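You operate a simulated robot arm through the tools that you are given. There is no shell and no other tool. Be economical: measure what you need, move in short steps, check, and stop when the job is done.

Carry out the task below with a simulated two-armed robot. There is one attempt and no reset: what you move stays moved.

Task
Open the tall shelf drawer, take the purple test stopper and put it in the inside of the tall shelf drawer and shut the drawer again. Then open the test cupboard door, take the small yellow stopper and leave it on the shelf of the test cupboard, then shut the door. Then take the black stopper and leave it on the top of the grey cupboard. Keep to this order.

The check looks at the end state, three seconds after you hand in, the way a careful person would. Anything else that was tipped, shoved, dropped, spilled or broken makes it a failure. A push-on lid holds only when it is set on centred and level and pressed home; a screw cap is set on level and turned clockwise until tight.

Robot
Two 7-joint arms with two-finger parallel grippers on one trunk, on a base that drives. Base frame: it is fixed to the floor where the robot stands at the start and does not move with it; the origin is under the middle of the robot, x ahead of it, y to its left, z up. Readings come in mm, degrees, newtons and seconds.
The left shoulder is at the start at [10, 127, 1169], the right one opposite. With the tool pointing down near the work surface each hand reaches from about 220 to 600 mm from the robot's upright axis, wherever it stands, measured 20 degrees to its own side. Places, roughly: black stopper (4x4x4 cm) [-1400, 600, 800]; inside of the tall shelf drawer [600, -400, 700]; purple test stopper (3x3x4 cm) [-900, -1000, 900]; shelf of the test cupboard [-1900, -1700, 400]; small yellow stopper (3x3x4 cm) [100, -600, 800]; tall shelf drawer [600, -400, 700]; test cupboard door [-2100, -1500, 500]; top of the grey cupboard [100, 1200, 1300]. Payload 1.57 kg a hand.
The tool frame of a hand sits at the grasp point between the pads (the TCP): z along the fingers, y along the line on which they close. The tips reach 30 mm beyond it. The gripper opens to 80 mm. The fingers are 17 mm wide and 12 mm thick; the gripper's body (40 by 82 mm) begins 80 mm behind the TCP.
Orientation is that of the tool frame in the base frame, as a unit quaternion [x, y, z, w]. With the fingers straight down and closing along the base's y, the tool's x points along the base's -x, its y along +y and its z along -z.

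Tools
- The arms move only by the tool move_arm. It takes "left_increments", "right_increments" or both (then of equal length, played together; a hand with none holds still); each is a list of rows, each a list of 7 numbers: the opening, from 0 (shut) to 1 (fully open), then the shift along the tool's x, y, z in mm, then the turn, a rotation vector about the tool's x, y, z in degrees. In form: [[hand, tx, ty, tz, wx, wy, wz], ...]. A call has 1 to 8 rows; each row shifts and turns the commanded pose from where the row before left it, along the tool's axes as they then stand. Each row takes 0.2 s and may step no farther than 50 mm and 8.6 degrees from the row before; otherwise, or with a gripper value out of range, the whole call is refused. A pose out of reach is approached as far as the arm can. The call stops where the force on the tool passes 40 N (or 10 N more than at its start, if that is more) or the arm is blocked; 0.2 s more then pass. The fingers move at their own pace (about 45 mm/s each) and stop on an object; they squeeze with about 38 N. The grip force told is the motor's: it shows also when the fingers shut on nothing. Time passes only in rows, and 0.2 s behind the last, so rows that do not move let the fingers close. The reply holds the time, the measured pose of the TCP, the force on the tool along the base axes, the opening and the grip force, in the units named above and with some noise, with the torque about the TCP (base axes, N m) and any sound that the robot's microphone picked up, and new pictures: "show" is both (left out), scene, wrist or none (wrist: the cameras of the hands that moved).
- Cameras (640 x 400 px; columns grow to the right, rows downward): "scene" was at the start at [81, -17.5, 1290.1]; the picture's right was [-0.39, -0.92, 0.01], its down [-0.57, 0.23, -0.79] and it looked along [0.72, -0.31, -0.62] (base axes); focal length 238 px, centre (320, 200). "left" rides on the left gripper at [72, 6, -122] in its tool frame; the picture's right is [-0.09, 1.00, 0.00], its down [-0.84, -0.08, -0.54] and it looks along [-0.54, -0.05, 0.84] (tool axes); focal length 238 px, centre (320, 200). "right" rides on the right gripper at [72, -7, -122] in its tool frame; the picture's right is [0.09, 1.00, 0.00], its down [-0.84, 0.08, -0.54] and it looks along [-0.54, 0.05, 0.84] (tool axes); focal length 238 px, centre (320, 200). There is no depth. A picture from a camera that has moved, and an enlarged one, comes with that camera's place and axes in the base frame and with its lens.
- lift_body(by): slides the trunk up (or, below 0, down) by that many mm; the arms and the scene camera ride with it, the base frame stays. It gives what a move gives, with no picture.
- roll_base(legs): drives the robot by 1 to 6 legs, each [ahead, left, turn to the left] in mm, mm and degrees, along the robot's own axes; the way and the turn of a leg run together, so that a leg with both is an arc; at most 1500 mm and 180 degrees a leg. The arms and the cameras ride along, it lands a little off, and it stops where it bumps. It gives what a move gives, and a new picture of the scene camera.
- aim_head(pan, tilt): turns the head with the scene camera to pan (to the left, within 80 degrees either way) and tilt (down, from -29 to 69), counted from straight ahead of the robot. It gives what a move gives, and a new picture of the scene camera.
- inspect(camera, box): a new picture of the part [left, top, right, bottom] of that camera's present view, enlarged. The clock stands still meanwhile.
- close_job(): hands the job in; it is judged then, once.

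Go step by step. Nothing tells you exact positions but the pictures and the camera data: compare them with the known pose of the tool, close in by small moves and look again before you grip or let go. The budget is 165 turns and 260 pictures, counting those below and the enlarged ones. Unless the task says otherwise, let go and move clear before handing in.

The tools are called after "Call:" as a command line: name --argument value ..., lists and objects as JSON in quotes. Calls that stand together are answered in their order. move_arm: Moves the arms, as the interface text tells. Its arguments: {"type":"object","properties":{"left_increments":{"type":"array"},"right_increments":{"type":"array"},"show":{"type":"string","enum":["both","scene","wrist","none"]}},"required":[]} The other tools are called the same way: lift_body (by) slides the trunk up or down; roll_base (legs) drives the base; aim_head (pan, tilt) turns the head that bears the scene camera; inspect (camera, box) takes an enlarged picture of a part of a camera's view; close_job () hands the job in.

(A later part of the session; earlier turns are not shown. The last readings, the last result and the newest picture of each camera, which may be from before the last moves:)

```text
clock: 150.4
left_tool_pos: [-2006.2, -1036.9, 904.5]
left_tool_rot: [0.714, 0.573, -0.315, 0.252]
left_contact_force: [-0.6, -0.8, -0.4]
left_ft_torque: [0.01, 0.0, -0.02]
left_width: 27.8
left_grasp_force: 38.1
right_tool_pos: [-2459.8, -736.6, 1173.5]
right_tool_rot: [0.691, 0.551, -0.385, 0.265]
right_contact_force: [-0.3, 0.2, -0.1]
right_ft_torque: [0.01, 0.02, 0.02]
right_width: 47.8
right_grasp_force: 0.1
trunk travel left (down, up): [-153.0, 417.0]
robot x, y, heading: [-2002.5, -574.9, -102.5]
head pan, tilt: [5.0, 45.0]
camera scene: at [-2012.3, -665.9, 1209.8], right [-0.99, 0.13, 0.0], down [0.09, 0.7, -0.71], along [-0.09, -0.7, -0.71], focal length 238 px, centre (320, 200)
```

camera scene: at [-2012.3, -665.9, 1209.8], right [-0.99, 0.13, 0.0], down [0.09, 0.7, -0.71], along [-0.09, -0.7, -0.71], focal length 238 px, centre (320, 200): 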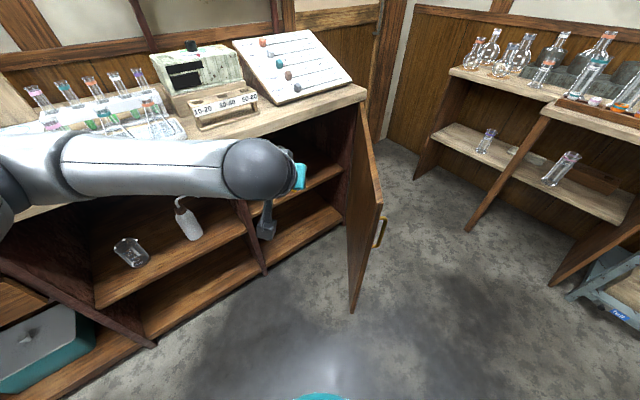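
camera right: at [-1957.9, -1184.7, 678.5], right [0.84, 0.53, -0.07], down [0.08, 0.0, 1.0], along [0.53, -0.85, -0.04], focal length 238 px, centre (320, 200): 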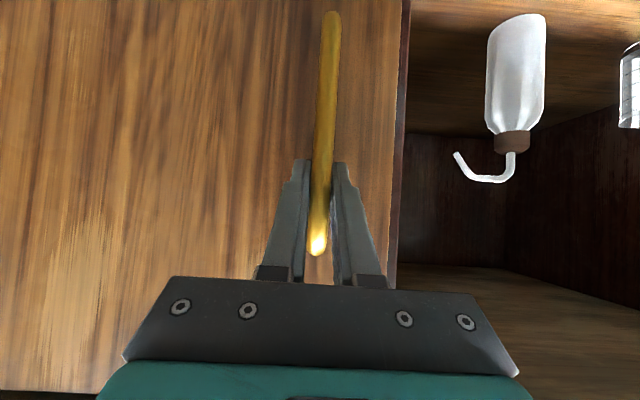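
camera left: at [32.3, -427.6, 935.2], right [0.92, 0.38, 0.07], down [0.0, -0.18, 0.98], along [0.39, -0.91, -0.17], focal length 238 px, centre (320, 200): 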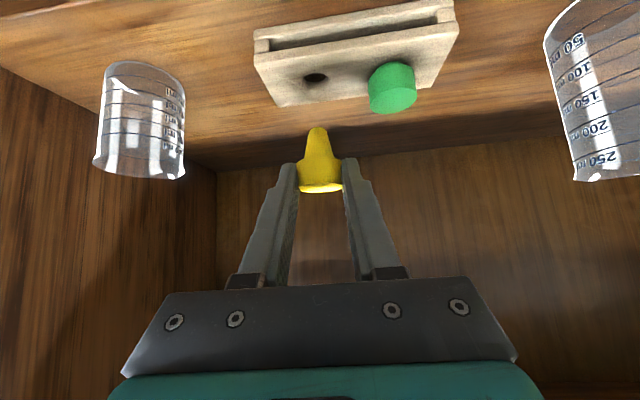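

I'll lower the trunk and the hand, then look into the cupboard with the wrist camera.

Call:
lift_body --by -150

Call:
move_arm --left_increments '[[0, 28, 0, 26, 0, 0, 0], [0, 28, 0, 26, 0, 0, 0], [0, 28, 0, 26, 0, 0, 0], [0, 28, 0, 26, 0, 0, 0]]' --show "both"

```text
clock: 152.1
left_tool_pos: [-2006.7, -1035.7, 753.3]
left_tool_rot: [0.713, 0.573, -0.316, 0.252]
left_contact_force: [1.1, 0.3, -1.0]
left_ft_torque: [0.01, 0.0, -0.03]
left_width: 27.6
left_grasp_force: 37.7
right_tool_pos: [-2459.2, -735.5, 1023.3]
right_tool_rot: [0.691, 0.55, -0.387, 0.266]
right_contact_force: [-0.5, 0.5, 0.5]
right_ft_torque: [0.0, -0.01, -0.01]
right_width: 48.0
right_grasp_force: 0.0
trunk travel left (down, up): [-3.0, 567.0]
robot x, y, heading: [-2005.0, -575.3, -102.6]
head pan, tilt: [5.0, 45.0]
```

```text
clock: 153.1
left_tool_pos: [-2007.0, -1038.2, 603.1]
left_tool_rot: [0.712, 0.574, -0.316, 0.252]
left_contact_force: [-0.2, -0.5, 0.6]
left_ft_torque: [0.01, 0.05, -0.02]
left_width: 27.5
left_grasp_force: 38.0
right_tool_pos: [-2458.2, -736.5, 1024.0]
right_tool_rot: [0.691, 0.55, -0.387, 0.264]
right_contact_force: [1.0, -0.8, 1.0]
right_ft_torque: [0.06, 0.05, -0.1]
right_width: 47.9
right_grasp_force: 0.2
trunk travel left (down, up): [-3.0, 567.0]
robot x, y, heading: [-2002.0, -574.4, -102.8]
head pan, tilt: [5.0, 45.0]
camera scene: at [-2011.0, -666.2, 1059.7], right [-0.99, 0.13, 0.0], down [0.09, 0.7, -0.71], along [-0.09, -0.7, -0.71], focal length 238 px, centre (320, 200)
camera left: at [-1970.1, -904.7, 633.0], right [0.96, -0.28, 0.06], down [-0.11, -0.14, 0.98], along [-0.26, -0.95, -0.17], focal length 238 px, centre (320, 200)
```

scene: 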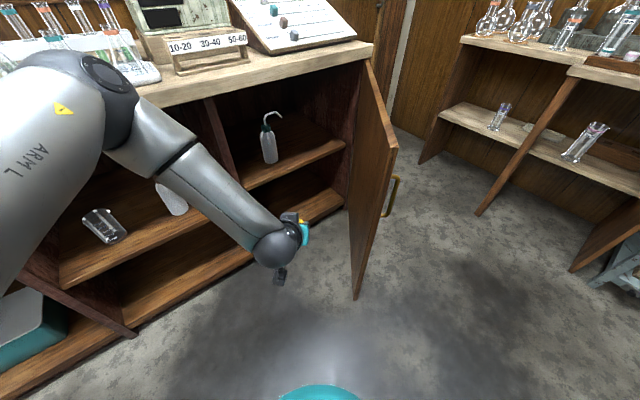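
left: 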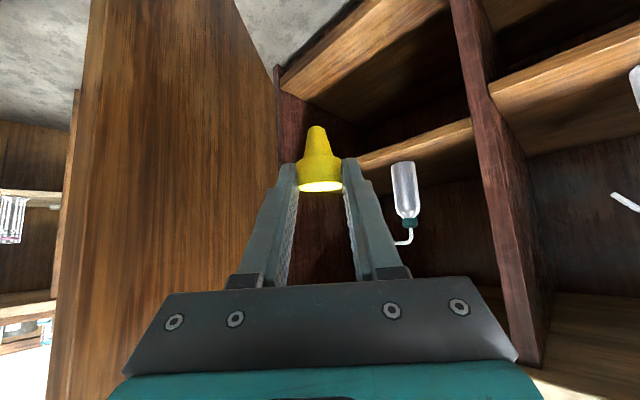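

I'll enlarge the wrist view to locate the shelf edge.

Call:
inspect --camera "left" --box '[270, 60, 510, 260]'

Call:
inspect --camera "scene" --box '[180, 60, 420, 260]'

```text
2.00 times, centred on (390, 160) of left
camera zoom: at [-1970.1, -904.7, 633.0], right [0.96, -0.28, 0.06], down [-0.11, -0.14, 0.98], along [-0.26, -0.95, -0.17], focal length 477 px, centre (180, 280)
```

zoom: 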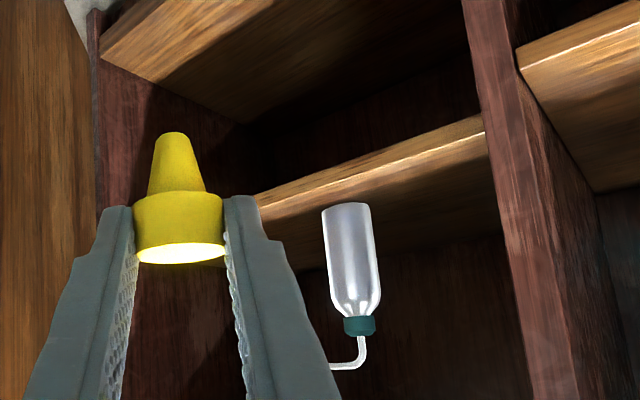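

```text
2.00 times, centred on (300, 160) of scene
camera zoom: at [-2011.0, -666.2, 1059.7], right [-0.99, 0.13, 0.0], down [0.09, 0.7, -0.71], along [-0.09, -0.7, -0.71], focal length 475 px, centre (360, 280)
```

zoom: 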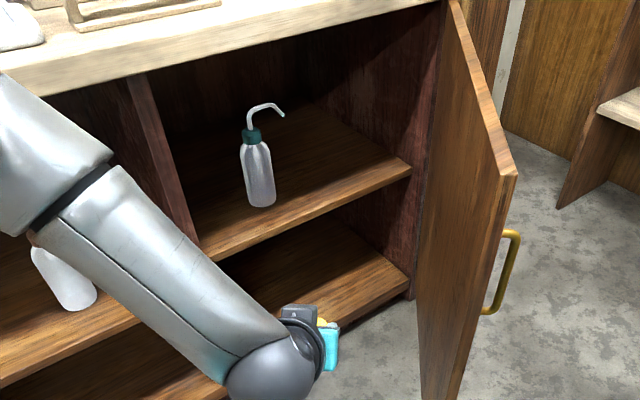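

The cupboard shelf is at z ≈ 431 with its front edge recessed, and a wash bottle stands at left-centre. I'll roll in obliquely toward the free space to the bottle's right.

Call:
roll_base --legs '[[255, 75, 0]]'

Call:
inspect --camera "left" --box '[0, 0, 640, 400]'

```text
clock: 155.0
left_tool_pos: [-1988.9, -1303.1, 603.0]
left_tool_rot: [0.714, 0.572, -0.315, 0.252]
left_contact_force: [-0.3, 0.1, -0.3]
left_ft_torque: [0.01, 0.0, 0.03]
left_width: 27.4
left_grasp_force: 38.4
right_tool_pos: [-2442.7, -1002.0, 1023.0]
right_tool_rot: [0.691, 0.55, -0.387, 0.265]
right_contact_force: [0.0, 0.3, 0.1]
right_ft_torque: [-0.01, 0.03, -0.02]
right_width: 48.1
right_grasp_force: 0.0
trunk travel left (down, up): [-3.0, 567.0]
robot x, y, heading: [-1985.5, -842.3, -102.5]
head pan, tilt: [5.0, 45.0]
camera scene: at [-1995.2, -931.6, 1059.8], right [-0.99, 0.13, 0.0], down [0.09, 0.7, -0.71], along [-0.09, -0.7, -0.71], focal length 238 px, centre (320, 200)
```

scene: 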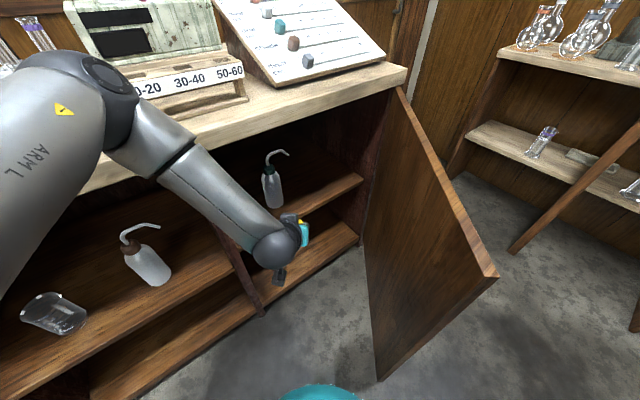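

```text
1.00 times, centred on (320, 200) of left (not enlarged: the box is as wide or as high as the picture)
camera zoom: at [-1952.5, -1169.3, 632.4], right [0.96, -0.28, 0.07], down [-0.11, -0.15, 0.98], along [-0.26, -0.95, -0.17], focal length 238 px, centre (320, 200)
```

zoom: 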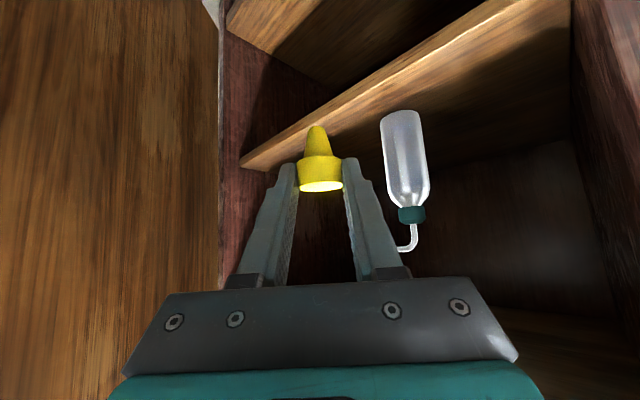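

I'll reach in over the shelf at a safe height to the right of the wash bottle, then look.

Call:
move_arm --left_increments '[[0, -22.5, 4.4, 35.2, 0, 0, 0], [0, -22.5, 4.4, 35.2, 0, 0, 0], [0, -22.5, 4.4, 35.2, 0, 0, 0], [0, -22.5, 4.4, 35.2, 0, 0, 0], [0, -22.5, 4.4, 35.2, 0, 0, 0], [0, -22.5, 4.4, 35.2, 0, 0, 0]]' --show "both"

```text
clock: 156.4
left_tool_pos: [-2019.1, -1524.6, 563.8]
left_tool_rot: [0.714, 0.573, -0.315, 0.251]
left_contact_force: [0.7, 0.6, -0.1]
left_ft_torque: [0.0, -0.04, -0.01]
left_width: 27.6
left_grasp_force: 37.8
left hand out of reach, approached as far as the arm can: row 6
right_tool_pos: [-2442.1, -1002.7, 1025.0]
right_tool_rot: [0.692, 0.549, -0.387, 0.264]
right_contact_force: [-0.3, -0.6, -0.8]
right_ft_torque: [-0.03, -0.05, 0.0]
right_width: 47.7
right_grasp_force: 0.1
trunk travel left (down, up): [-3.0, 567.0]
robot x, y, heading: [-1986.5, -839.2, -102.5]
head pan, tilt: [5.0, 45.0]
camera scene: at [-1994.8, -931.6, 1059.8], right [-0.99, 0.13, 0.0], down [0.09, 0.7, -0.71], along [-0.09, -0.7, -0.71], focal length 238 px, centre (320, 200)
camera left: at [-1981.5, -1390.3, 594.2], right [0.96, -0.28, 0.07], down [-0.11, -0.15, 0.98], along [-0.26, -0.95, -0.17], focal length 238 px, centre (320, 200)
```

scene: 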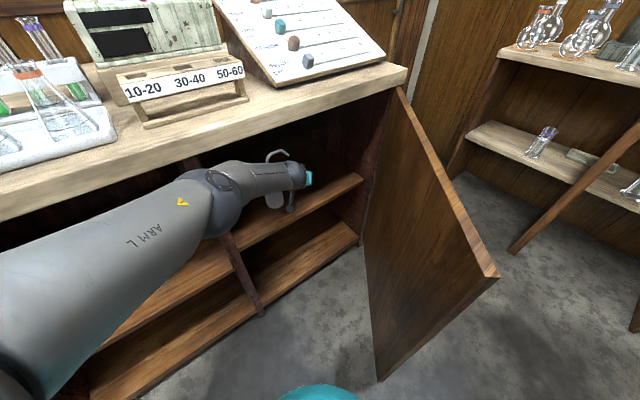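
left: 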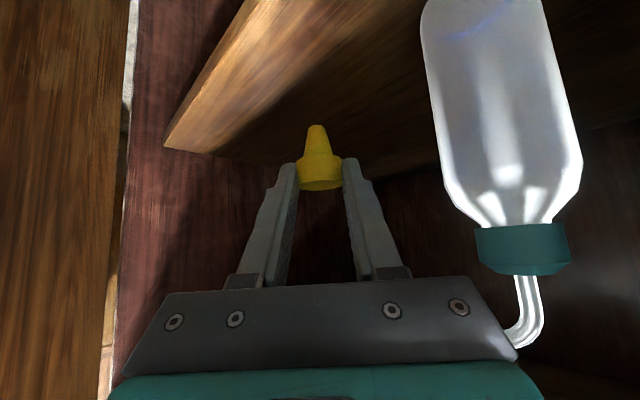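

I'll roll in 45 mm more so the arm can reach down, and then descend.

Call:
roll_base --legs '[[45, 0, 0]]'

Call:
move_arm --left_increments '[[0, 15, 3, 13, 0, 0, 0], [0, 15, 3, 13, 0, 0, 0], [0, 15, 3, 13, 0, 0, 0]]' --show "wrist"

```text
clock: 157.3
left_tool_pos: [-2026.6, -1568.5, 565.2]
left_tool_rot: [0.714, 0.573, -0.314, 0.252]
left_contact_force: [0.1, -0.1, -0.1]
left_ft_torque: [0.0, 0.0, 0.01]
left_width: 27.8
left_grasp_force: 38.2
right_tool_pos: [-2452.8, -1045.8, 1022.6]
right_tool_rot: [0.691, 0.551, -0.386, 0.265]
right_contact_force: [0.8, 0.6, -0.9]
right_ft_torque: [-0.01, 0.01, 0.01]
right_width: 47.8
right_grasp_force: 0.0
trunk travel left (down, up): [-3.0, 567.0]
robot x, y, heading: [-1995.3, -882.2, -102.6]
head pan, tilt: [5.0, 45.0]
camera scene: at [-2004.9, -975.0, 1059.8], right [-0.99, 0.13, 0.0], down [0.09, 0.7, -0.71], along [-0.09, -0.7, -0.71], focal length 238 px, centre (320, 200)
```

scene: 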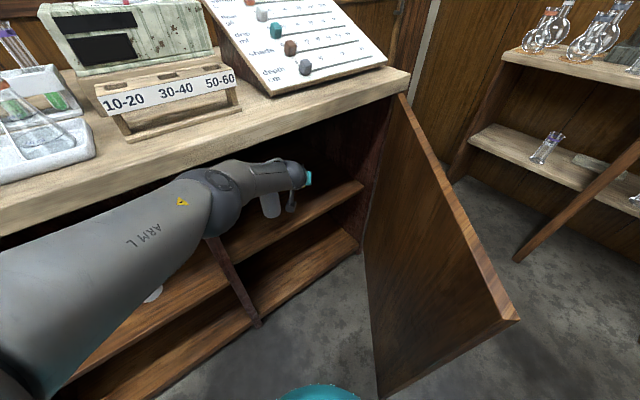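

```text
clock: 158.1
left_tool_pos: [-2005.4, -1555.2, 523.2]
left_tool_rot: [0.714, 0.572, -0.314, 0.252]
left_contact_force: [0.3, 0.0, 0.5]
left_ft_torque: [-0.05, -0.02, -0.01]
left_width: 27.8
left_grasp_force: 38.0
left hand out of reach, approached as far as the arm can: row 1, 2, 3
right_tool_pos: [-2452.7, -1044.2, 1022.7]
right_tool_rot: [0.692, 0.549, -0.388, 0.264]
right_contact_force: [0.5, 0.2, 0.3]
right_ft_torque: [-0.01, 0.03, -0.02]
right_width: 48.0
right_grasp_force: 0.0
trunk travel left (down, up): [-3.0, 567.0]
robot x, y, heading: [-1994.8, -882.8, -102.6]
head pan, tilt: [5.0, 45.0]
camera left: at [-1968.5, -1421.7, 552.9], right [0.96, -0.28, 0.07], down [-0.11, -0.14, 0.98], along [-0.26, -0.95, -0.17], focal length 238 px, centre (320, 200)
```

left: 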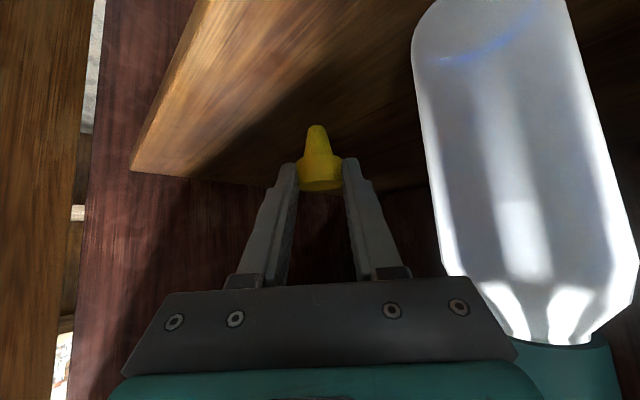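

Call:
move_arm --left_increments '[[0, 0, -14, 0, 0, 0, 0]]' --show "none"

Call:
roll_base --legs '[[40, 0, 0]]'

```text
clock: 158.5
left_tool_pos: [-2018.1, -1552.8, 521.3]
left_tool_rot: [0.714, 0.573, -0.314, 0.253]
left_contact_force: [-0.1, -0.4, 0.4]
left_ft_torque: [0.03, 0.01, -0.02]
left_width: 27.8
left_grasp_force: 38.3
right_tool_pos: [-2452.5, -1045.4, 1022.6]
right_tool_rot: [0.691, 0.55, -0.387, 0.266]
right_contact_force: [0.1, 0.1, 0.1]
right_ft_torque: [0.0, -0.01, -0.02]
right_width: 47.8
right_grasp_force: 0.0
trunk travel left (down, up): [-3.0, 567.0]
robot x, y, heading: [-1994.2, -885.3, -102.4]
head pan, tilt: [5.0, 45.0]
```

```text
clock: 159.4
left_tool_pos: [-2026.2, -1589.8, 522.3]
left_tool_rot: [0.714, 0.572, -0.314, 0.253]
left_contact_force: [0.3, 0.0, -0.3]
left_ft_torque: [-0.01, -0.02, -0.05]
left_width: 27.9
left_grasp_force: 38.0
right_tool_pos: [-2461.1, -1084.1, 1023.3]
right_tool_rot: [0.691, 0.55, -0.387, 0.265]
right_contact_force: [-0.5, 0.0, 0.1]
right_ft_torque: [-0.02, 0.0, 0.0]
right_width: 48.0
right_grasp_force: 0.1
trunk travel left (down, up): [-3.0, 567.0]
robot x, y, heading: [-2000.1, -924.4, -102.5]
head pan, tilt: [5.0, 45.0]
camera scene: at [-2013.6, -1014.1, 1059.8], right [-0.99, 0.13, 0.0], down [0.09, 0.7, -0.71], along [-0.09, -0.7, -0.71], focal length 238 px, centre (320, 200)
```

scene: 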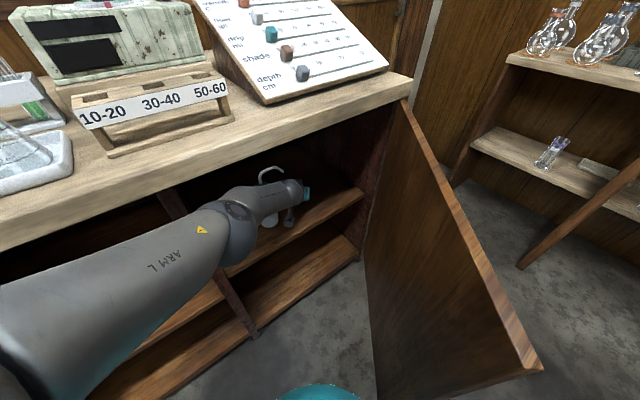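

Call:
move_arm --left_increments '[[0, 12, 0, 4, 0, 0, 0], [0, 12, 0, 4, 0, 0, 0], [0, 12, 0, 4, 0, 0, 0]]' --show "wrist"

```text
clock: 160.2
left_tool_pos: [-2019.9, -1575.5, 493.9]
left_tool_rot: [0.712, 0.571, -0.32, 0.255]
left_contact_force: [-3.4, -5.6, 17.4]
left_ft_torque: [-0.45, 0.17, -0.02]
left_width: 27.4
left_grasp_force: 38.5
left hand out of reach, approached as far as the arm can: row 2
right_tool_pos: [-2462.2, -1082.5, 1024.1]
right_tool_rot: [0.692, 0.549, -0.387, 0.265]
right_contact_force: [0.7, -0.5, 0.2]
right_ft_torque: [-0.01, 0.01, 0.0]
right_width: 48.0
right_grasp_force: 0.1
trunk travel left (down, up): [-3.0, 567.0]
robot x, y, heading: [-2001.2, -926.3, -102.4]
head pan, tilt: [5.0, 45.0]
camera left: at [-1983.5, -1441.0, 523.9], right [0.96, -0.28, 0.07], down [-0.11, -0.13, 0.98], along [-0.26, -0.95, -0.16], focal length 238 px, centre (320, 200)
```

left: 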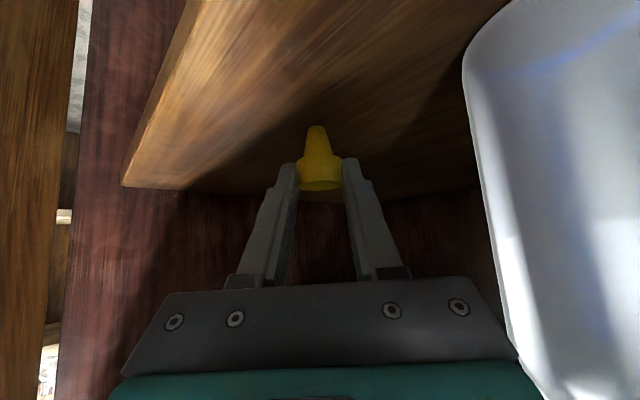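

The stopper's foot rests on the shelf with 17 N upward. I'll release gently and look.

Call:
move_arm --left_increments '[[0.0, -1.5, 0, -1.5, 0, 0, 0], [0.36, 0, 0, 0, 0, 0, 0], [0.42, 0, 0, 0, 0, 0, 0], [0.5, 0, 0, 0, 0, 0, 0], [0.55, 0, 0, 0, 0, 0, 0]]' --show "wrist"

```text
clock: 161.4
left_tool_pos: [-2019.7, -1573.1, 490.6]
left_tool_rot: [0.713, 0.573, -0.314, 0.253]
left_contact_force: [-0.8, 0.2, 1.2]
left_ft_torque: [0.03, -0.03, 0.0]
left_width: 43.9
left_grasp_force: 0.1
right_tool_pos: [-2460.2, -1084.7, 1024.0]
right_tool_rot: [0.691, 0.55, -0.387, 0.266]
right_contact_force: [1.1, -0.8, 0.2]
right_ft_torque: [-0.02, 0.01, -0.02]
right_width: 48.1
right_grasp_force: 0.0
trunk travel left (down, up): [-3.0, 567.0]
robot x, y, heading: [-2001.3, -921.9, -102.5]
head pan, tilt: [5.0, 45.0]
camera left: at [-1982.9, -1438.6, 520.6], right [0.96, -0.28, 0.07], down [-0.11, -0.15, 0.98], along [-0.26, -0.95, -0.17], focal length 238 px, centre (320, 200)
```

left: 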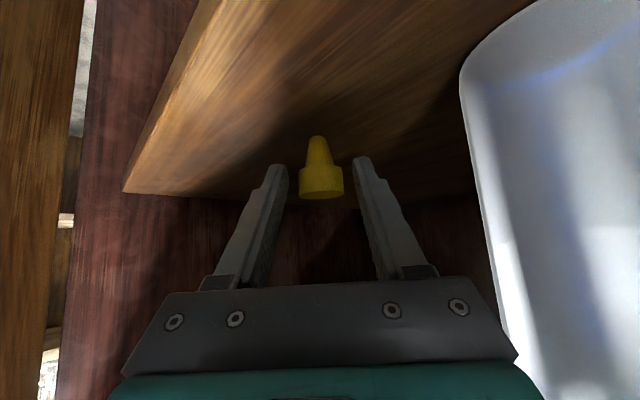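

It stands upright on the shelf. I'll withdraw along the finger axis and check.

Call:
move_arm --left_increments '[[0.55, 0, 0, -20, 0, 0, 0], [0.55, 0, 0, -35, 0, 0, 0], [0.55, 0, 0, -40, 0, 0, 0], [0.55, 20, 0, -40, 0, 0, 0]]' --show "wrist"

```text
clock: 162.5
left_tool_pos: [-2004.1, -1355.0, 481.7]
left_tool_rot: [0.753, 0.583, -0.241, 0.188]
left_contact_force: [0.8, -0.4, 0.1]
left_ft_torque: [-0.01, 0.03, 0.02]
left_width: 43.9
left_grasp_force: 0.0
left hand out of reach, approached as far as the arm can: row 1
right_tool_pos: [-2471.7, -1065.4, 1024.4]
right_tool_rot: [0.69, 0.547, -0.388, 0.273]
right_contact_force: [-0.9, -0.2, 0.1]
right_ft_torque: [-0.03, 0.0, 0.02]
right_width: 48.0
right_grasp_force: 0.0
trunk travel left (down, up): [-3.0, 567.0]
robot x, y, heading: [-2005.7, -919.7, -102.3]
head pan, tilt: [5.0, 45.0]
stopped in row 4 (left hand): the arm was blocked; the commanded pose is now the measured one
camera left: at [-1966.8, -1231.1, 539.1], right [0.95, -0.32, 0.06], down [-0.17, -0.33, 0.93], along [-0.28, -0.89, -0.37], focal length 238 px, centre (320, 200)
```

left: 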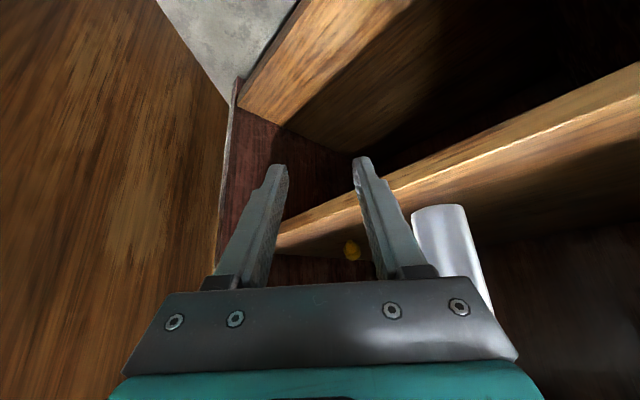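

The hand is out, though the arm reported being blocked. I'll check the shelf, the bottle and the arm.

Call:
inspect --camera "left" --box '[270, 150, 510, 300]'

Call:
aim_head --pan 20 --tilt 45

```text
2.67 times, centred on (390, 225) of left
camera zoom: at [-1966.8, -1231.1, 539.1], right [0.95, -0.32, 0.06], down [-0.17, -0.33, 0.93], along [-0.28, -0.89, -0.37], focal length 636 px, centre (133, 133)
```

zoom: 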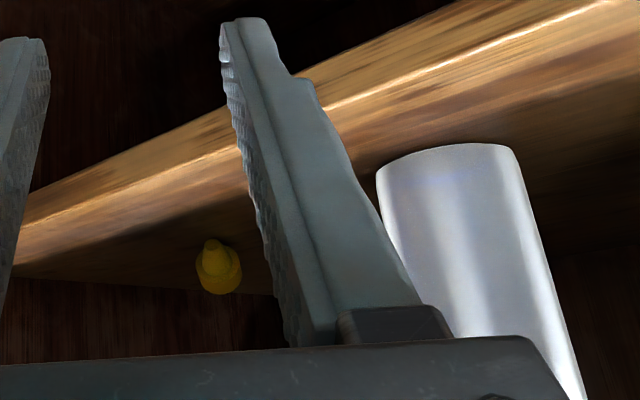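

```text
clock: 163.3
left_tool_pos: [-2004.7, -1356.3, 480.7]
left_tool_rot: [0.753, 0.582, -0.242, 0.19]
left_contact_force: [0.9, -0.4, -0.1]
left_ft_torque: [-0.01, 0.03, 0.01]
left_width: 44.1
left_grasp_force: 0.0
right_tool_pos: [-2470.4, -1063.4, 1021.7]
right_tool_rot: [0.691, 0.545, -0.389, 0.273]
right_contact_force: [-0.3, -0.2, -0.6]
right_ft_torque: [0.0, -0.04, 0.0]
right_width: 47.9
right_grasp_force: 0.0
trunk travel left (down, up): [-3.0, 567.0]
robot x, y, heading: [-2007.4, -922.2, -102.3]
head pan, tilt: [20.0, 45.0]
camera scene: at [-2003.2, -992.9, 1061.7], right [-0.99, -0.13, -0.01], down [-0.09, 0.69, -0.72], along [0.1, -0.71, -0.69], focal length 238 px, centre (320, 200)
```

scene: 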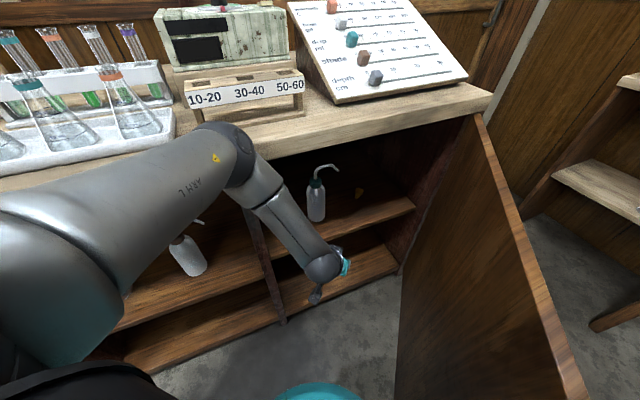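

The yellow stopper and the wash bottle both stand upright. The left elbow is close to the bench edge, so I'll roll straight back.

Call:
roll_base --legs '[[-150, 0, 0]]'

```text
clock: 164.6
left_tool_pos: [-1965.8, -1218.1, 470.4]
left_tool_rot: [0.752, 0.587, -0.238, 0.181]
left_contact_force: [-1.4, 0.0, -0.6]
left_ft_torque: [0.0, 0.01, 0.01]
left_width: 43.9
left_grasp_force: 0.1
right_tool_pos: [-2430.8, -937.1, 1023.3]
right_tool_rot: [0.69, 0.551, -0.386, 0.266]
right_contact_force: [-0.5, 0.6, -1.0]
right_ft_torque: [0.02, 0.02, -0.02]
right_width: 48.1
right_grasp_force: 0.0
trunk travel left (down, up): [-3.0, 567.0]
robot x, y, heading: [-1969.9, -776.7, -102.5]
head pan, tilt: [20.0, 45.0]
camera scene: at [-1962.3, -865.8, 1059.8], right [-0.99, -0.13, 0.0], down [-0.09, 0.7, -0.71], along [0.09, -0.7, -0.71], focal length 238 px, centre (320, 200)
```

scene: 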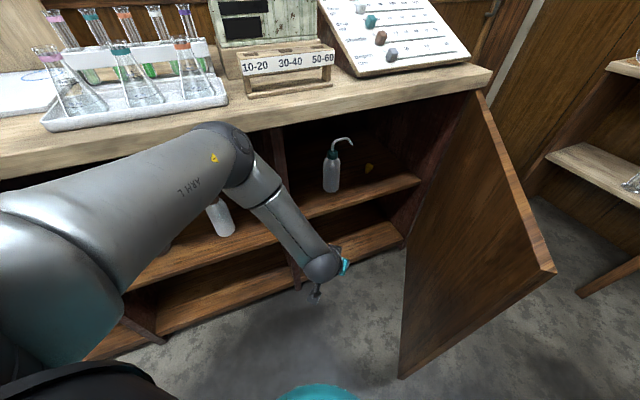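

The yellow stopper is placed. To shut the door I need to be in front of its open edge, so I'll back off, square up again, and slide right.

Call:
roll_base --legs '[[-250, 0, 0], [0, 0, 39.5], [-110, 0, 0], [0, -450, 0]]'

Call:
aim_head --pan -20 --tilt 40

```text
clock: 171.4
left_tool_pos: [-2082.3, -976.5, 471.7]
left_tool_rot: [0.507, 0.808, -0.162, 0.251]
left_contact_force: [0.0, 0.2, 0.2]
left_ft_torque: [-0.03, -0.01, -0.02]
left_width: 44.1
left_grasp_force: 0.0
right_tool_pos: [-2620.2, -1057.9, 1023.0]
right_tool_rot: [0.462, 0.753, -0.273, 0.381]
right_contact_force: [-0.2, 0.7, 0.2]
right_ft_torque: [0.02, -0.02, 0.0]
right_width: 48.0
right_grasp_force: 0.0
trunk travel left (down, up): [-3.0, 567.0]
robot x, y, heading: [-2373.9, -640.2, -62.4]
head pan, tilt: [20.0, 45.0]
camera scene: at [-2304.7, -705.4, 1059.8], right [-0.68, -0.74, 0.0], down [-0.52, 0.48, -0.71], along [0.52, -0.48, -0.71], focal length 238 px, centre (320, 200)
```

scene: 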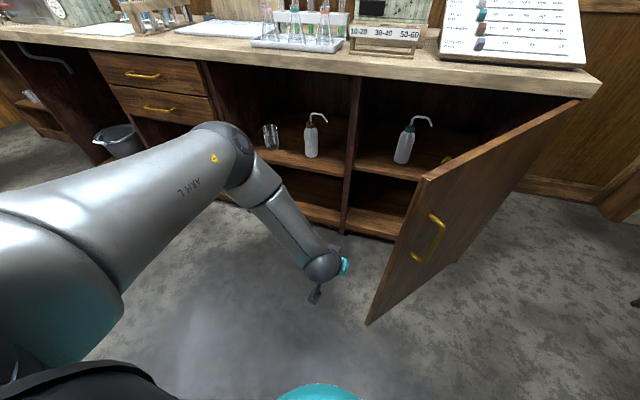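

```text
clock: 172.5
left_tool_pos: [-2080.6, -976.7, 472.0]
left_tool_rot: [0.507, 0.808, -0.162, 0.251]
left_contact_force: [-0.1, 0.4, 0.2]
left_ft_torque: [0.0, -0.01, -0.03]
left_width: 44.0
left_grasp_force: 0.0
right_tool_pos: [-2619.3, -1058.2, 1024.1]
right_tool_rot: [0.461, 0.753, -0.273, 0.382]
right_contact_force: [0.2, -0.4, -0.3]
right_ft_torque: [-0.03, 0.02, 0.01]
right_width: 48.1
right_grasp_force: 0.0
trunk travel left (down, up): [-3.0, 567.0]
robot x, y, heading: [-2369.9, -640.6, -62.7]
head pan, tilt: [-20.0, 40.0]
camera scene: at [-2353.5, -734.7, 1067.1], right [-0.99, -0.13, 0.0], down [-0.08, 0.64, -0.77], along [0.1, -0.76, -0.64], focal length 238 px, centre (320, 200)
```

scene: 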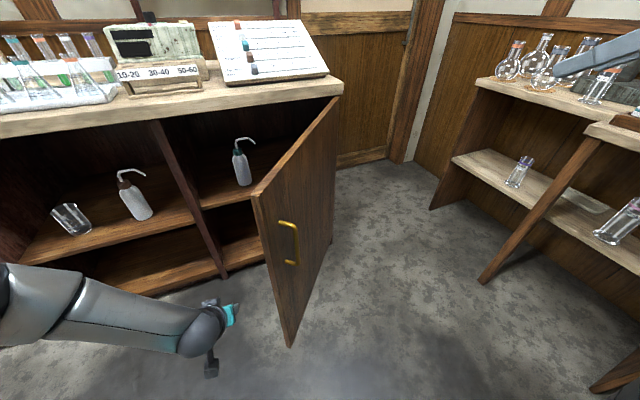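

I'm in front of the open door with its outer face visible. I'll bring the closed right hand down to the outer side of the door.

Call:
move_arm --right_increments '[[0, 17.9, 17, 38, 0, 0, 0], [0, 17.9, 17, 38, 0, 0, 0], [0, 17.9, 17, 38, 0, 0, 0], [0, 17.9, 17, 38, 0, 0, 0], [0, 17.9, 17, 38, 0, 0, 0], [0, 17.9, 17, 38, 0, 0, 0], [0, 17.9, 17, 38, 0, 0, 0], [0, 17.9, 17, 38, 0, 0, 0]]' --show "scene"

```text
clock: 174.3
left_tool_pos: [-2080.0, -976.6, 471.8]
left_tool_rot: [0.507, 0.808, -0.163, 0.253]
left_contact_force: [-0.8, 0.6, 0.0]
left_ft_torque: [-0.01, 0.01, 0.0]
left_width: 43.9
left_grasp_force: 0.1
right_tool_pos: [-2441.0, -1163.8, 725.5]
right_tool_rot: [0.463, 0.753, -0.273, 0.38]
right_contact_force: [-0.2, 1.4, -3.3]
right_ft_torque: [-0.21, -0.1, 0.02]
right_width: 0.1
right_grasp_force: 21.1
trunk travel left (down, up): [-3.0, 567.0]
robot x, y, heading: [-2369.6, -641.9, -62.6]
head pan, tilt: [-20.0, 40.0]
camera scene: at [-2353.8, -734.4, 1067.0], right [-0.99, -0.13, 0.0], down [-0.08, 0.64, -0.77], along [0.1, -0.76, -0.64], focal length 238 px, centre (320, 200)
```

scene: 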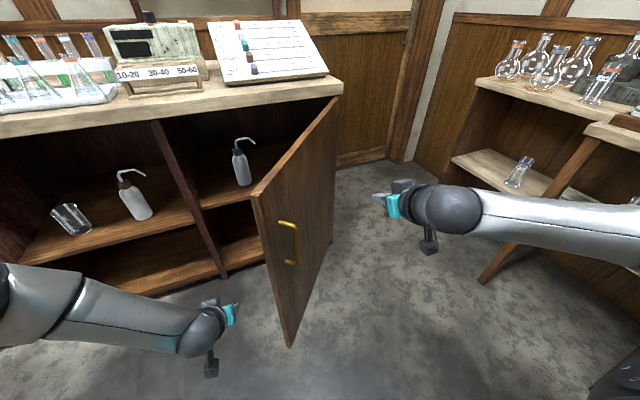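

Call:
move_arm --right_increments '[[0, 25, 2, 17, 0, 0, 0], [0, 25, 2, 17, 0, 0, 0], [0, -17.4, 21, 23.5, 0, 0, 0], [0, -17.4, 21, 23.5, 0, 0, 0], [0, -6.5, 30.4, 6.4, 0, 0, 0], [0, -6.5, 30.4, 6.4, 0, 0, 0], [0, -6.5, 30.4, 6.4, 0, 0, 0], [0, -6.5, 30.4, 6.4, 0, 0, 0]]' --show "scene"

```text
clock: 176.1
left_tool_pos: [-2081.7, -976.1, 472.1]
left_tool_rot: [0.507, 0.808, -0.162, 0.251]
left_contact_force: [-0.5, 0.0, 0.4]
left_ft_torque: [0.01, 0.05, -0.01]
left_width: 44.0
left_grasp_force: 0.0
right_tool_pos: [-2429.2, -1168.6, 665.7]
right_tool_rot: [0.462, 0.753, -0.273, 0.382]
right_contact_force: [-0.8, -0.1, 0.1]
right_ft_torque: [0.01, 0.0, 0.02]
right_width: 0.0
right_grasp_force: 21.4
right hand out of reach, approached as far as the arm can: row 3, 4, 5, 6, 7, 8
trunk travel left (down, up): [-3.0, 567.0]
robot x, y, heading: [-2373.8, -642.8, -62.7]
head pan, tilt: [-20.0, 40.0]
camera scene: at [-2353.6, -734.7, 1067.1], right [-0.99, -0.13, 0.0], down [-0.08, 0.64, -0.77], along [0.1, -0.76, -0.64], focal length 238 px, centre (320, 200)
```

scene: 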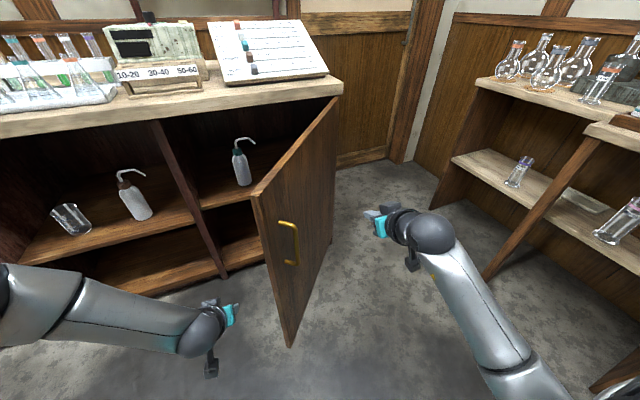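

The arm's reach is limited here, so I'll let the base sweep the hand left into the door.

Call:
roll_base --legs '[[50, 150, 0]]'

```text
clock: 177.5
left_tool_pos: [-1926.1, -952.3, 470.7]
left_tool_rot: [0.506, 0.809, -0.162, 0.251]
left_contact_force: [-0.1, -0.3, 1.1]
left_ft_torque: [0.01, 0.0, 0.0]
left_width: 44.1
left_grasp_force: 0.1
right_tool_pos: [-2272.6, -1144.4, 664.6]
right_tool_rot: [0.461, 0.753, -0.272, 0.382]
right_contact_force: [-0.1, -0.4, 0.2]
right_ft_torque: [-0.01, 0.01, 0.01]
right_width: 0.0
right_grasp_force: 21.3
trunk travel left (down, up): [-3.0, 567.0]
robot x, y, heading: [-2218.1, -616.6, -62.6]
head pan, tilt: [-20.0, 40.0]
camera scene: at [-2197.9, -709.9, 1067.1], right [-0.99, -0.13, 0.0], down [-0.08, 0.64, -0.77], along [0.1, -0.76, -0.64], focal length 238 px, centre (320, 200)
```

scene: 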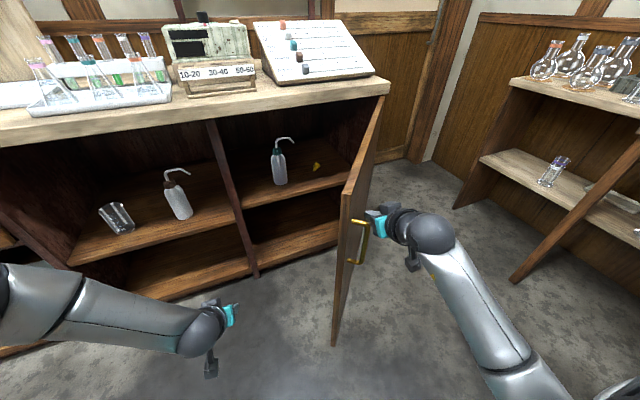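

Call:
roll_base --legs '[[40, 120, 0]]'

```text
clock: 178.8
left_tool_pos: [-1801.5, -931.4, 470.9]
left_tool_rot: [0.507, 0.809, -0.161, 0.251]
left_contact_force: [-0.1, 0.0, -0.1]
left_ft_torque: [0.01, 0.0, 0.0]
left_width: 43.9
left_grasp_force: 0.1
right_tool_pos: [-2148.6, -1124.6, 665.4]
right_tool_rot: [0.461, 0.753, -0.273, 0.381]
right_contact_force: [-0.5, -0.8, -0.8]
right_ft_torque: [0.01, 0.0, -0.01]
right_width: 0.2
right_grasp_force: 21.6
trunk travel left (down, up): [-3.0, 567.0]
robot x, y, heading: [-2088.9, -598.7, -62.7]
head pan, tilt: [-20.0, 40.0]
camera scene: at [-2073.3, -690.4, 1067.1], right [-0.99, -0.13, 0.0], down [-0.08, 0.64, -0.77], along [0.1, -0.76, -0.64], focal length 238 px, centre (320, 200)
```

scene: 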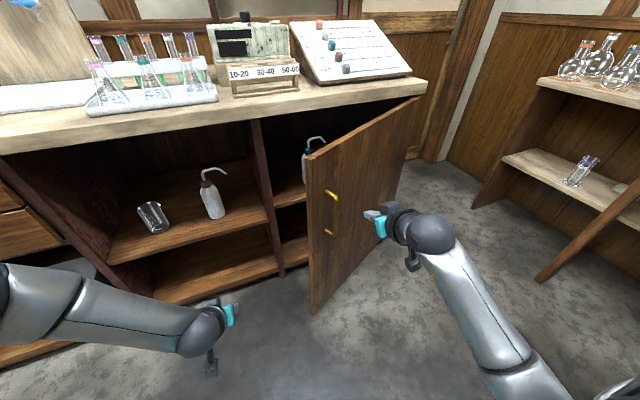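

The door has swung to about 45°, and the hand is in front of its outer face. I'll tuck the left hand and drive ahead to push the door shut.

Call:
move_arm --left_increments '[[0.5, 0, 0, -45, 0, 0, 0], [0.5, 0, 0, -45, 0, 0, 0], [0.5, 0, 0, -45, 0, 0, 0], [0.5, 0, 0, -45, 0, 0, 0]]' --show "none"

Call:
roll_base --legs '[[170, 0, 0]]'

```text
clock: 179.8
left_tool_pos: [-1844.8, -838.8, 621.0]
left_tool_rot: [0.506, 0.809, -0.162, 0.251]
left_contact_force: [1.4, -0.8, -0.4]
left_ft_torque: [-0.03, 0.03, 0.0]
left_width: 40.1
left_grasp_force: 0.0
right_tool_pos: [-2148.7, -1124.4, 665.0]
right_tool_rot: [0.461, 0.753, -0.272, 0.382]
right_contact_force: [-0.8, 0.7, 0.7]
right_ft_torque: [0.0, 0.01, 0.03]
right_width: 0.0
right_grasp_force: 21.1
trunk travel left (down, up): [-3.0, 567.0]
robot x, y, heading: [-2091.1, -595.9, -62.5]
head pan, tilt: [-20.0, 40.0]
```

```text
clock: 181.3
left_tool_pos: [-1768.1, -988.7, 620.0]
left_tool_rot: [0.506, 0.809, -0.162, 0.252]
left_contact_force: [0.5, 0.7, -0.3]
left_ft_torque: [-0.01, 0.03, -0.02]
left_width: 40.1
left_grasp_force: 0.2
right_tool_pos: [-2071.1, -1274.7, 664.9]
right_tool_rot: [0.462, 0.752, -0.273, 0.382]
right_contact_force: [-0.3, 0.1, -0.6]
right_ft_torque: [0.0, 0.01, 0.01]
right_width: 0.0
right_grasp_force: 21.4
trunk travel left (down, up): [-3.0, 567.0]
robot x, y, heading: [-2012.9, -747.0, -62.7]
head pan, tilt: [-20.0, 40.0]
camera scene: at [-1995.8, -839.9, 1067.1], right [-0.99, -0.13, 0.0], down [-0.08, 0.64, -0.77], along [0.1, -0.76, -0.64], focal length 238 px, centre (320, 200)
```

scene: 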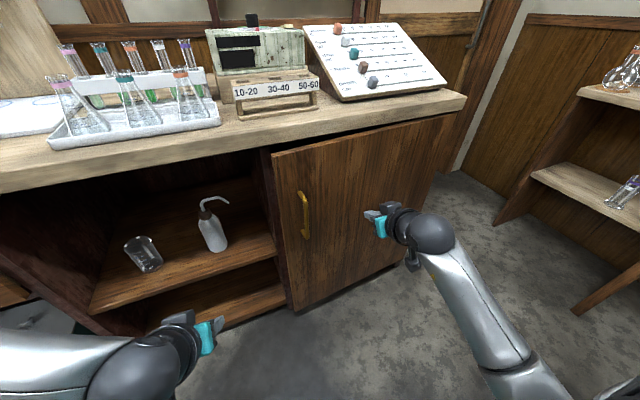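

Call:
roll_base --legs '[[75, 30, 0]]'

```text
clock: 182.3
left_tool_pos: [-1708.7, -1041.4, 620.0]
left_tool_rot: [0.507, 0.809, -0.161, 0.251]
left_contact_force: [0.8, 0.4, -0.3]
left_ft_torque: [0.01, -0.03, 0.01]
left_width: 40.1
left_grasp_force: 0.1
right_tool_pos: [-2010.9, -1326.8, 665.6]
right_tool_rot: [0.462, 0.753, -0.274, 0.381]
right_contact_force: [-0.1, 0.0, 0.4]
right_ft_torque: [-0.01, -0.01, 0.02]
right_width: 0.0
right_grasp_force: 20.9
trunk travel left (down, up): [-3.0, 567.0]
robot x, y, heading: [-1954.0, -798.3, -62.5]
head pan, tilt: [-20.0, 40.0]
camera scene: at [-1935.0, -892.4, 1067.1], right [-0.99, -0.13, 0.0], down [-0.08, 0.64, -0.77], along [0.1, -0.76, -0.64], focal length 238 px, centre (320, 200)
```

scene: 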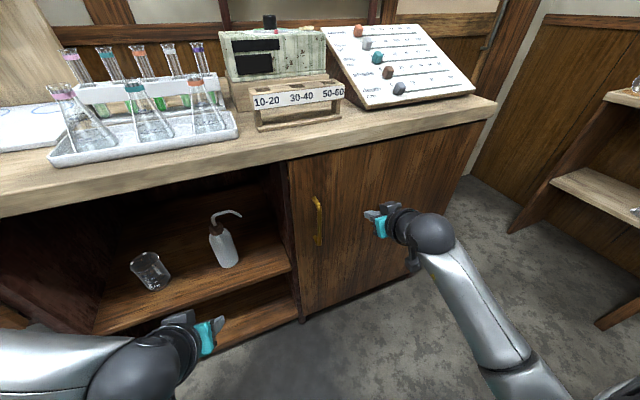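

The door looks almost home; I'll press it with the arm under force watch.

Call:
move_arm --right_increments '[[0, -8.4, 0, 12.4, 0, 0, 0], [0, -8.4, 0, 12.4, 0, 0, 0], [0, -8.4, 0, 12.4, 0, 0, 0], [0, -8.4, 0, 12.4, 0, 0, 0], [0, -8.4, 0, 12.4, 0, 0, 0], [0, -8.4, 0, 12.4, 0, 0, 0]]' --show "both"

```text
clock: 183.3
left_tool_pos: [-1708.9, -1041.0, 620.7]
left_tool_rot: [0.507, 0.809, -0.162, 0.252]
left_contact_force: [0.6, -0.4, -0.4]
left_ft_torque: [0.02, -0.02, 0.0]
left_width: 40.2
left_grasp_force: 0.1
right_tool_pos: [-1990.7, -1370.6, 664.9]
right_tool_rot: [0.463, 0.754, -0.273, 0.378]
right_contact_force: [-8.8, 17.1, 9.0]
right_ft_torque: [-0.03, -0.08, 0.06]
right_width: 0.0
right_grasp_force: 20.8
trunk travel left (down, up): [-3.0, 567.0]
robot x, y, heading: [-1955.4, -796.3, -63.0]
head pan, tilt: [-20.0, 40.0]
stopped in row 4 (right hand): the force on the tool passed its limit at 50 N (the readings are from after the stop); the commanded pose is now the measured one
camera scene: at [-1935.9, -890.1, 1067.4], right [-0.99, -0.13, 0.0], down [-0.08, 0.64, -0.77], along [0.1, -0.76, -0.64], focal length 238 px, centre (320, 200)
camera right: at [-2057.4, -1245.0, 676.1], right [0.87, 0.47, -0.14], down [0.14, 0.03, 0.99], along [0.47, -0.88, -0.04], focal length 238 px, centre (320, 200)
```

scene: 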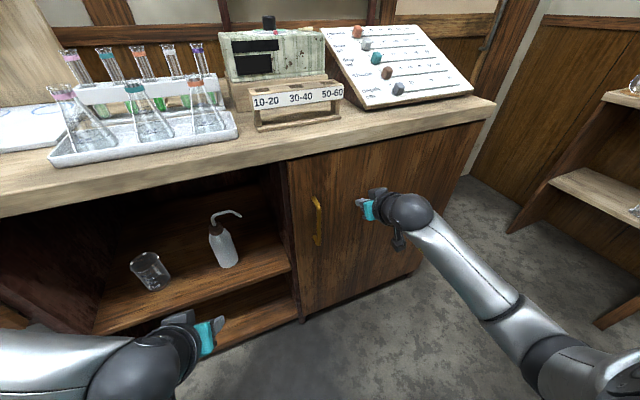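
right: 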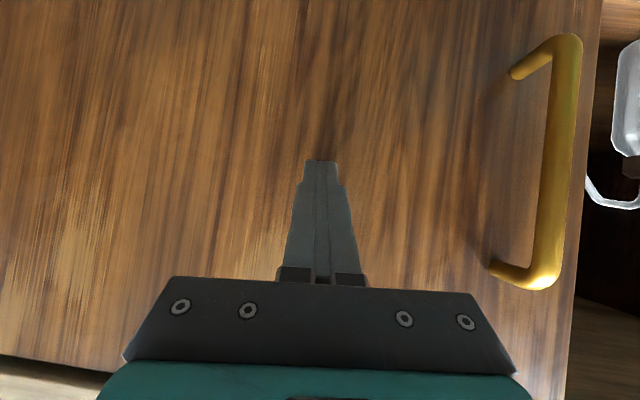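

The door is shut. I'll back away, raise the trunk, and travel toward the black stopper's table.

Call:
roll_base --legs '[[-230, 0, 0]]'

Call:
lift_body --by 250

Call:
roll_base --legs '[[0, 1270, 0], [0, 0, 179]]'

Call:
aim_head --pan 5 --tilt 40

```text
clock: 185.0
left_tool_pos: [-1812.7, -838.3, 619.7]
left_tool_rot: [0.508, 0.808, -0.162, 0.251]
left_contact_force: [0.2, 0.0, 0.0]
left_ft_torque: [0.02, 0.0, 0.02]
left_width: 40.1
left_grasp_force: 0.0
right_tool_pos: [-2096.1, -1167.9, 662.7]
right_tool_rot: [0.464, 0.755, -0.271, 0.376]
right_contact_force: [1.2, 0.6, 0.6]
right_ft_torque: [0.02, 0.01, -0.01]
right_width: 0.0
right_grasp_force: 21.3
trunk travel left (down, up): [-3.0, 567.0]
robot x, y, heading: [-2063.5, -598.8, -62.8]
head pan, tilt: [-20.0, 40.0]
camera scene: at [-2040.3, -688.9, 1067.1], right [-0.99, -0.13, 0.0], down [-0.08, 0.64, -0.77], along [0.1, -0.76, -0.64], focal length 238 px, centre (320, 200)
```

scene: 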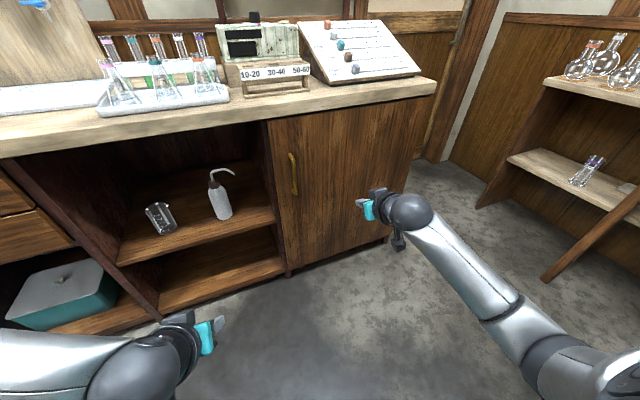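

```text
clock: 187.6
left_tool_pos: [-1813.3, -838.7, 869.1]
left_tool_rot: [0.507, 0.808, -0.162, 0.251]
left_contact_force: [1.2, 0.3, -0.5]
left_ft_torque: [0.01, 0.02, -0.04]
left_width: 40.0
left_grasp_force: 0.1
right_tool_pos: [-2094.7, -1169.2, 912.0]
right_tool_rot: [0.464, 0.754, -0.271, 0.377]
right_contact_force: [0.2, -0.4, 0.1]
right_ft_torque: [0.02, 0.03, -0.02]
right_width: 0.0
right_grasp_force: 21.3
trunk travel left (down, up): [-253.0, 317.0]
robot x, y, heading: [-2056.6, -593.5, -62.9]
head pan, tilt: [-20.0, 40.0]
```

```text
clock: 201.3
left_tool_pos: [-1174.5, 232.1, 870.6]
left_tool_rot: [0.807, -0.51, -0.251, -0.163]
left_contact_force: [0.3, -0.6, 0.0]
left_ft_torque: [0.0, -0.02, -0.02]
left_width: 40.1
left_grasp_force: 0.1
right_tool_pos: [-891.5, 561.2, 913.1]
right_tool_rot: [0.753, -0.466, -0.376, -0.273]
right_contact_force: [0.2, -0.6, -0.4]
right_ft_torque: [0.01, 0.0, 0.01]
right_width: 0.5
right_grasp_force: 21.4
trunk travel left (down, up): [-253.0, 317.0]
robot x, y, heading: [-932.2, -9.9, 117.3]
head pan, tilt: [-20.0, 40.0]
camera scene: at [-943.8, 81.7, 1317.1], right [0.99, 0.12, 0.0], down [0.08, -0.64, -0.77], along [-0.09, 0.76, -0.64], focal length 238 px, centre (320, 200)
```

scene: 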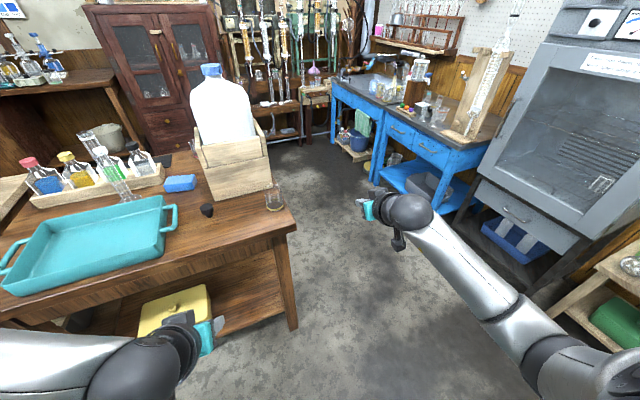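

```text
clock: 202.2
left_tool_pos: [-1175.9, 231.7, 869.4]
left_tool_rot: [0.807, -0.509, -0.251, -0.162]
left_contact_force: [0.1, 0.5, -1.2]
left_ft_torque: [0.03, -0.02, -0.01]
left_width: 40.1
left_grasp_force: 0.1
right_tool_pos: [-891.9, 560.9, 913.2]
right_tool_rot: [0.754, -0.466, -0.376, -0.272]
right_contact_force: [-0.9, -0.2, -0.8]
right_ft_torque: [0.02, -0.02, 0.0]
right_width: 0.0
right_grasp_force: 21.5
trunk travel left (down, up): [-253.0, 317.0]
robot x, y, heading: [-934.5, -13.7, 117.1]
head pan, tilt: [5.0, 40.0]
camera scene: at [-978.4, 69.5, 1317.1], right [0.85, 0.53, 0.0], down [0.34, -0.55, -0.77], along [-0.41, 0.65, -0.64], focal length 238 px, centre (320, 200)
```

scene: 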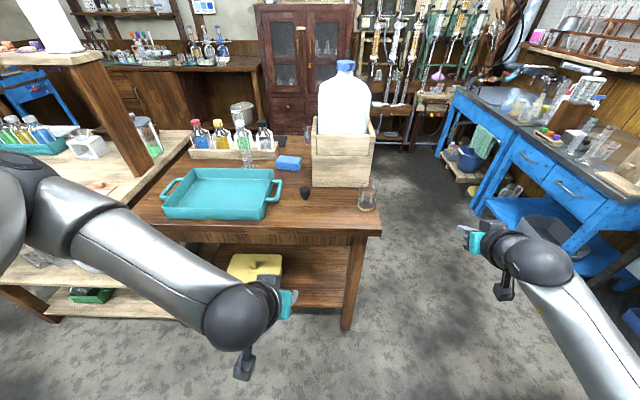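

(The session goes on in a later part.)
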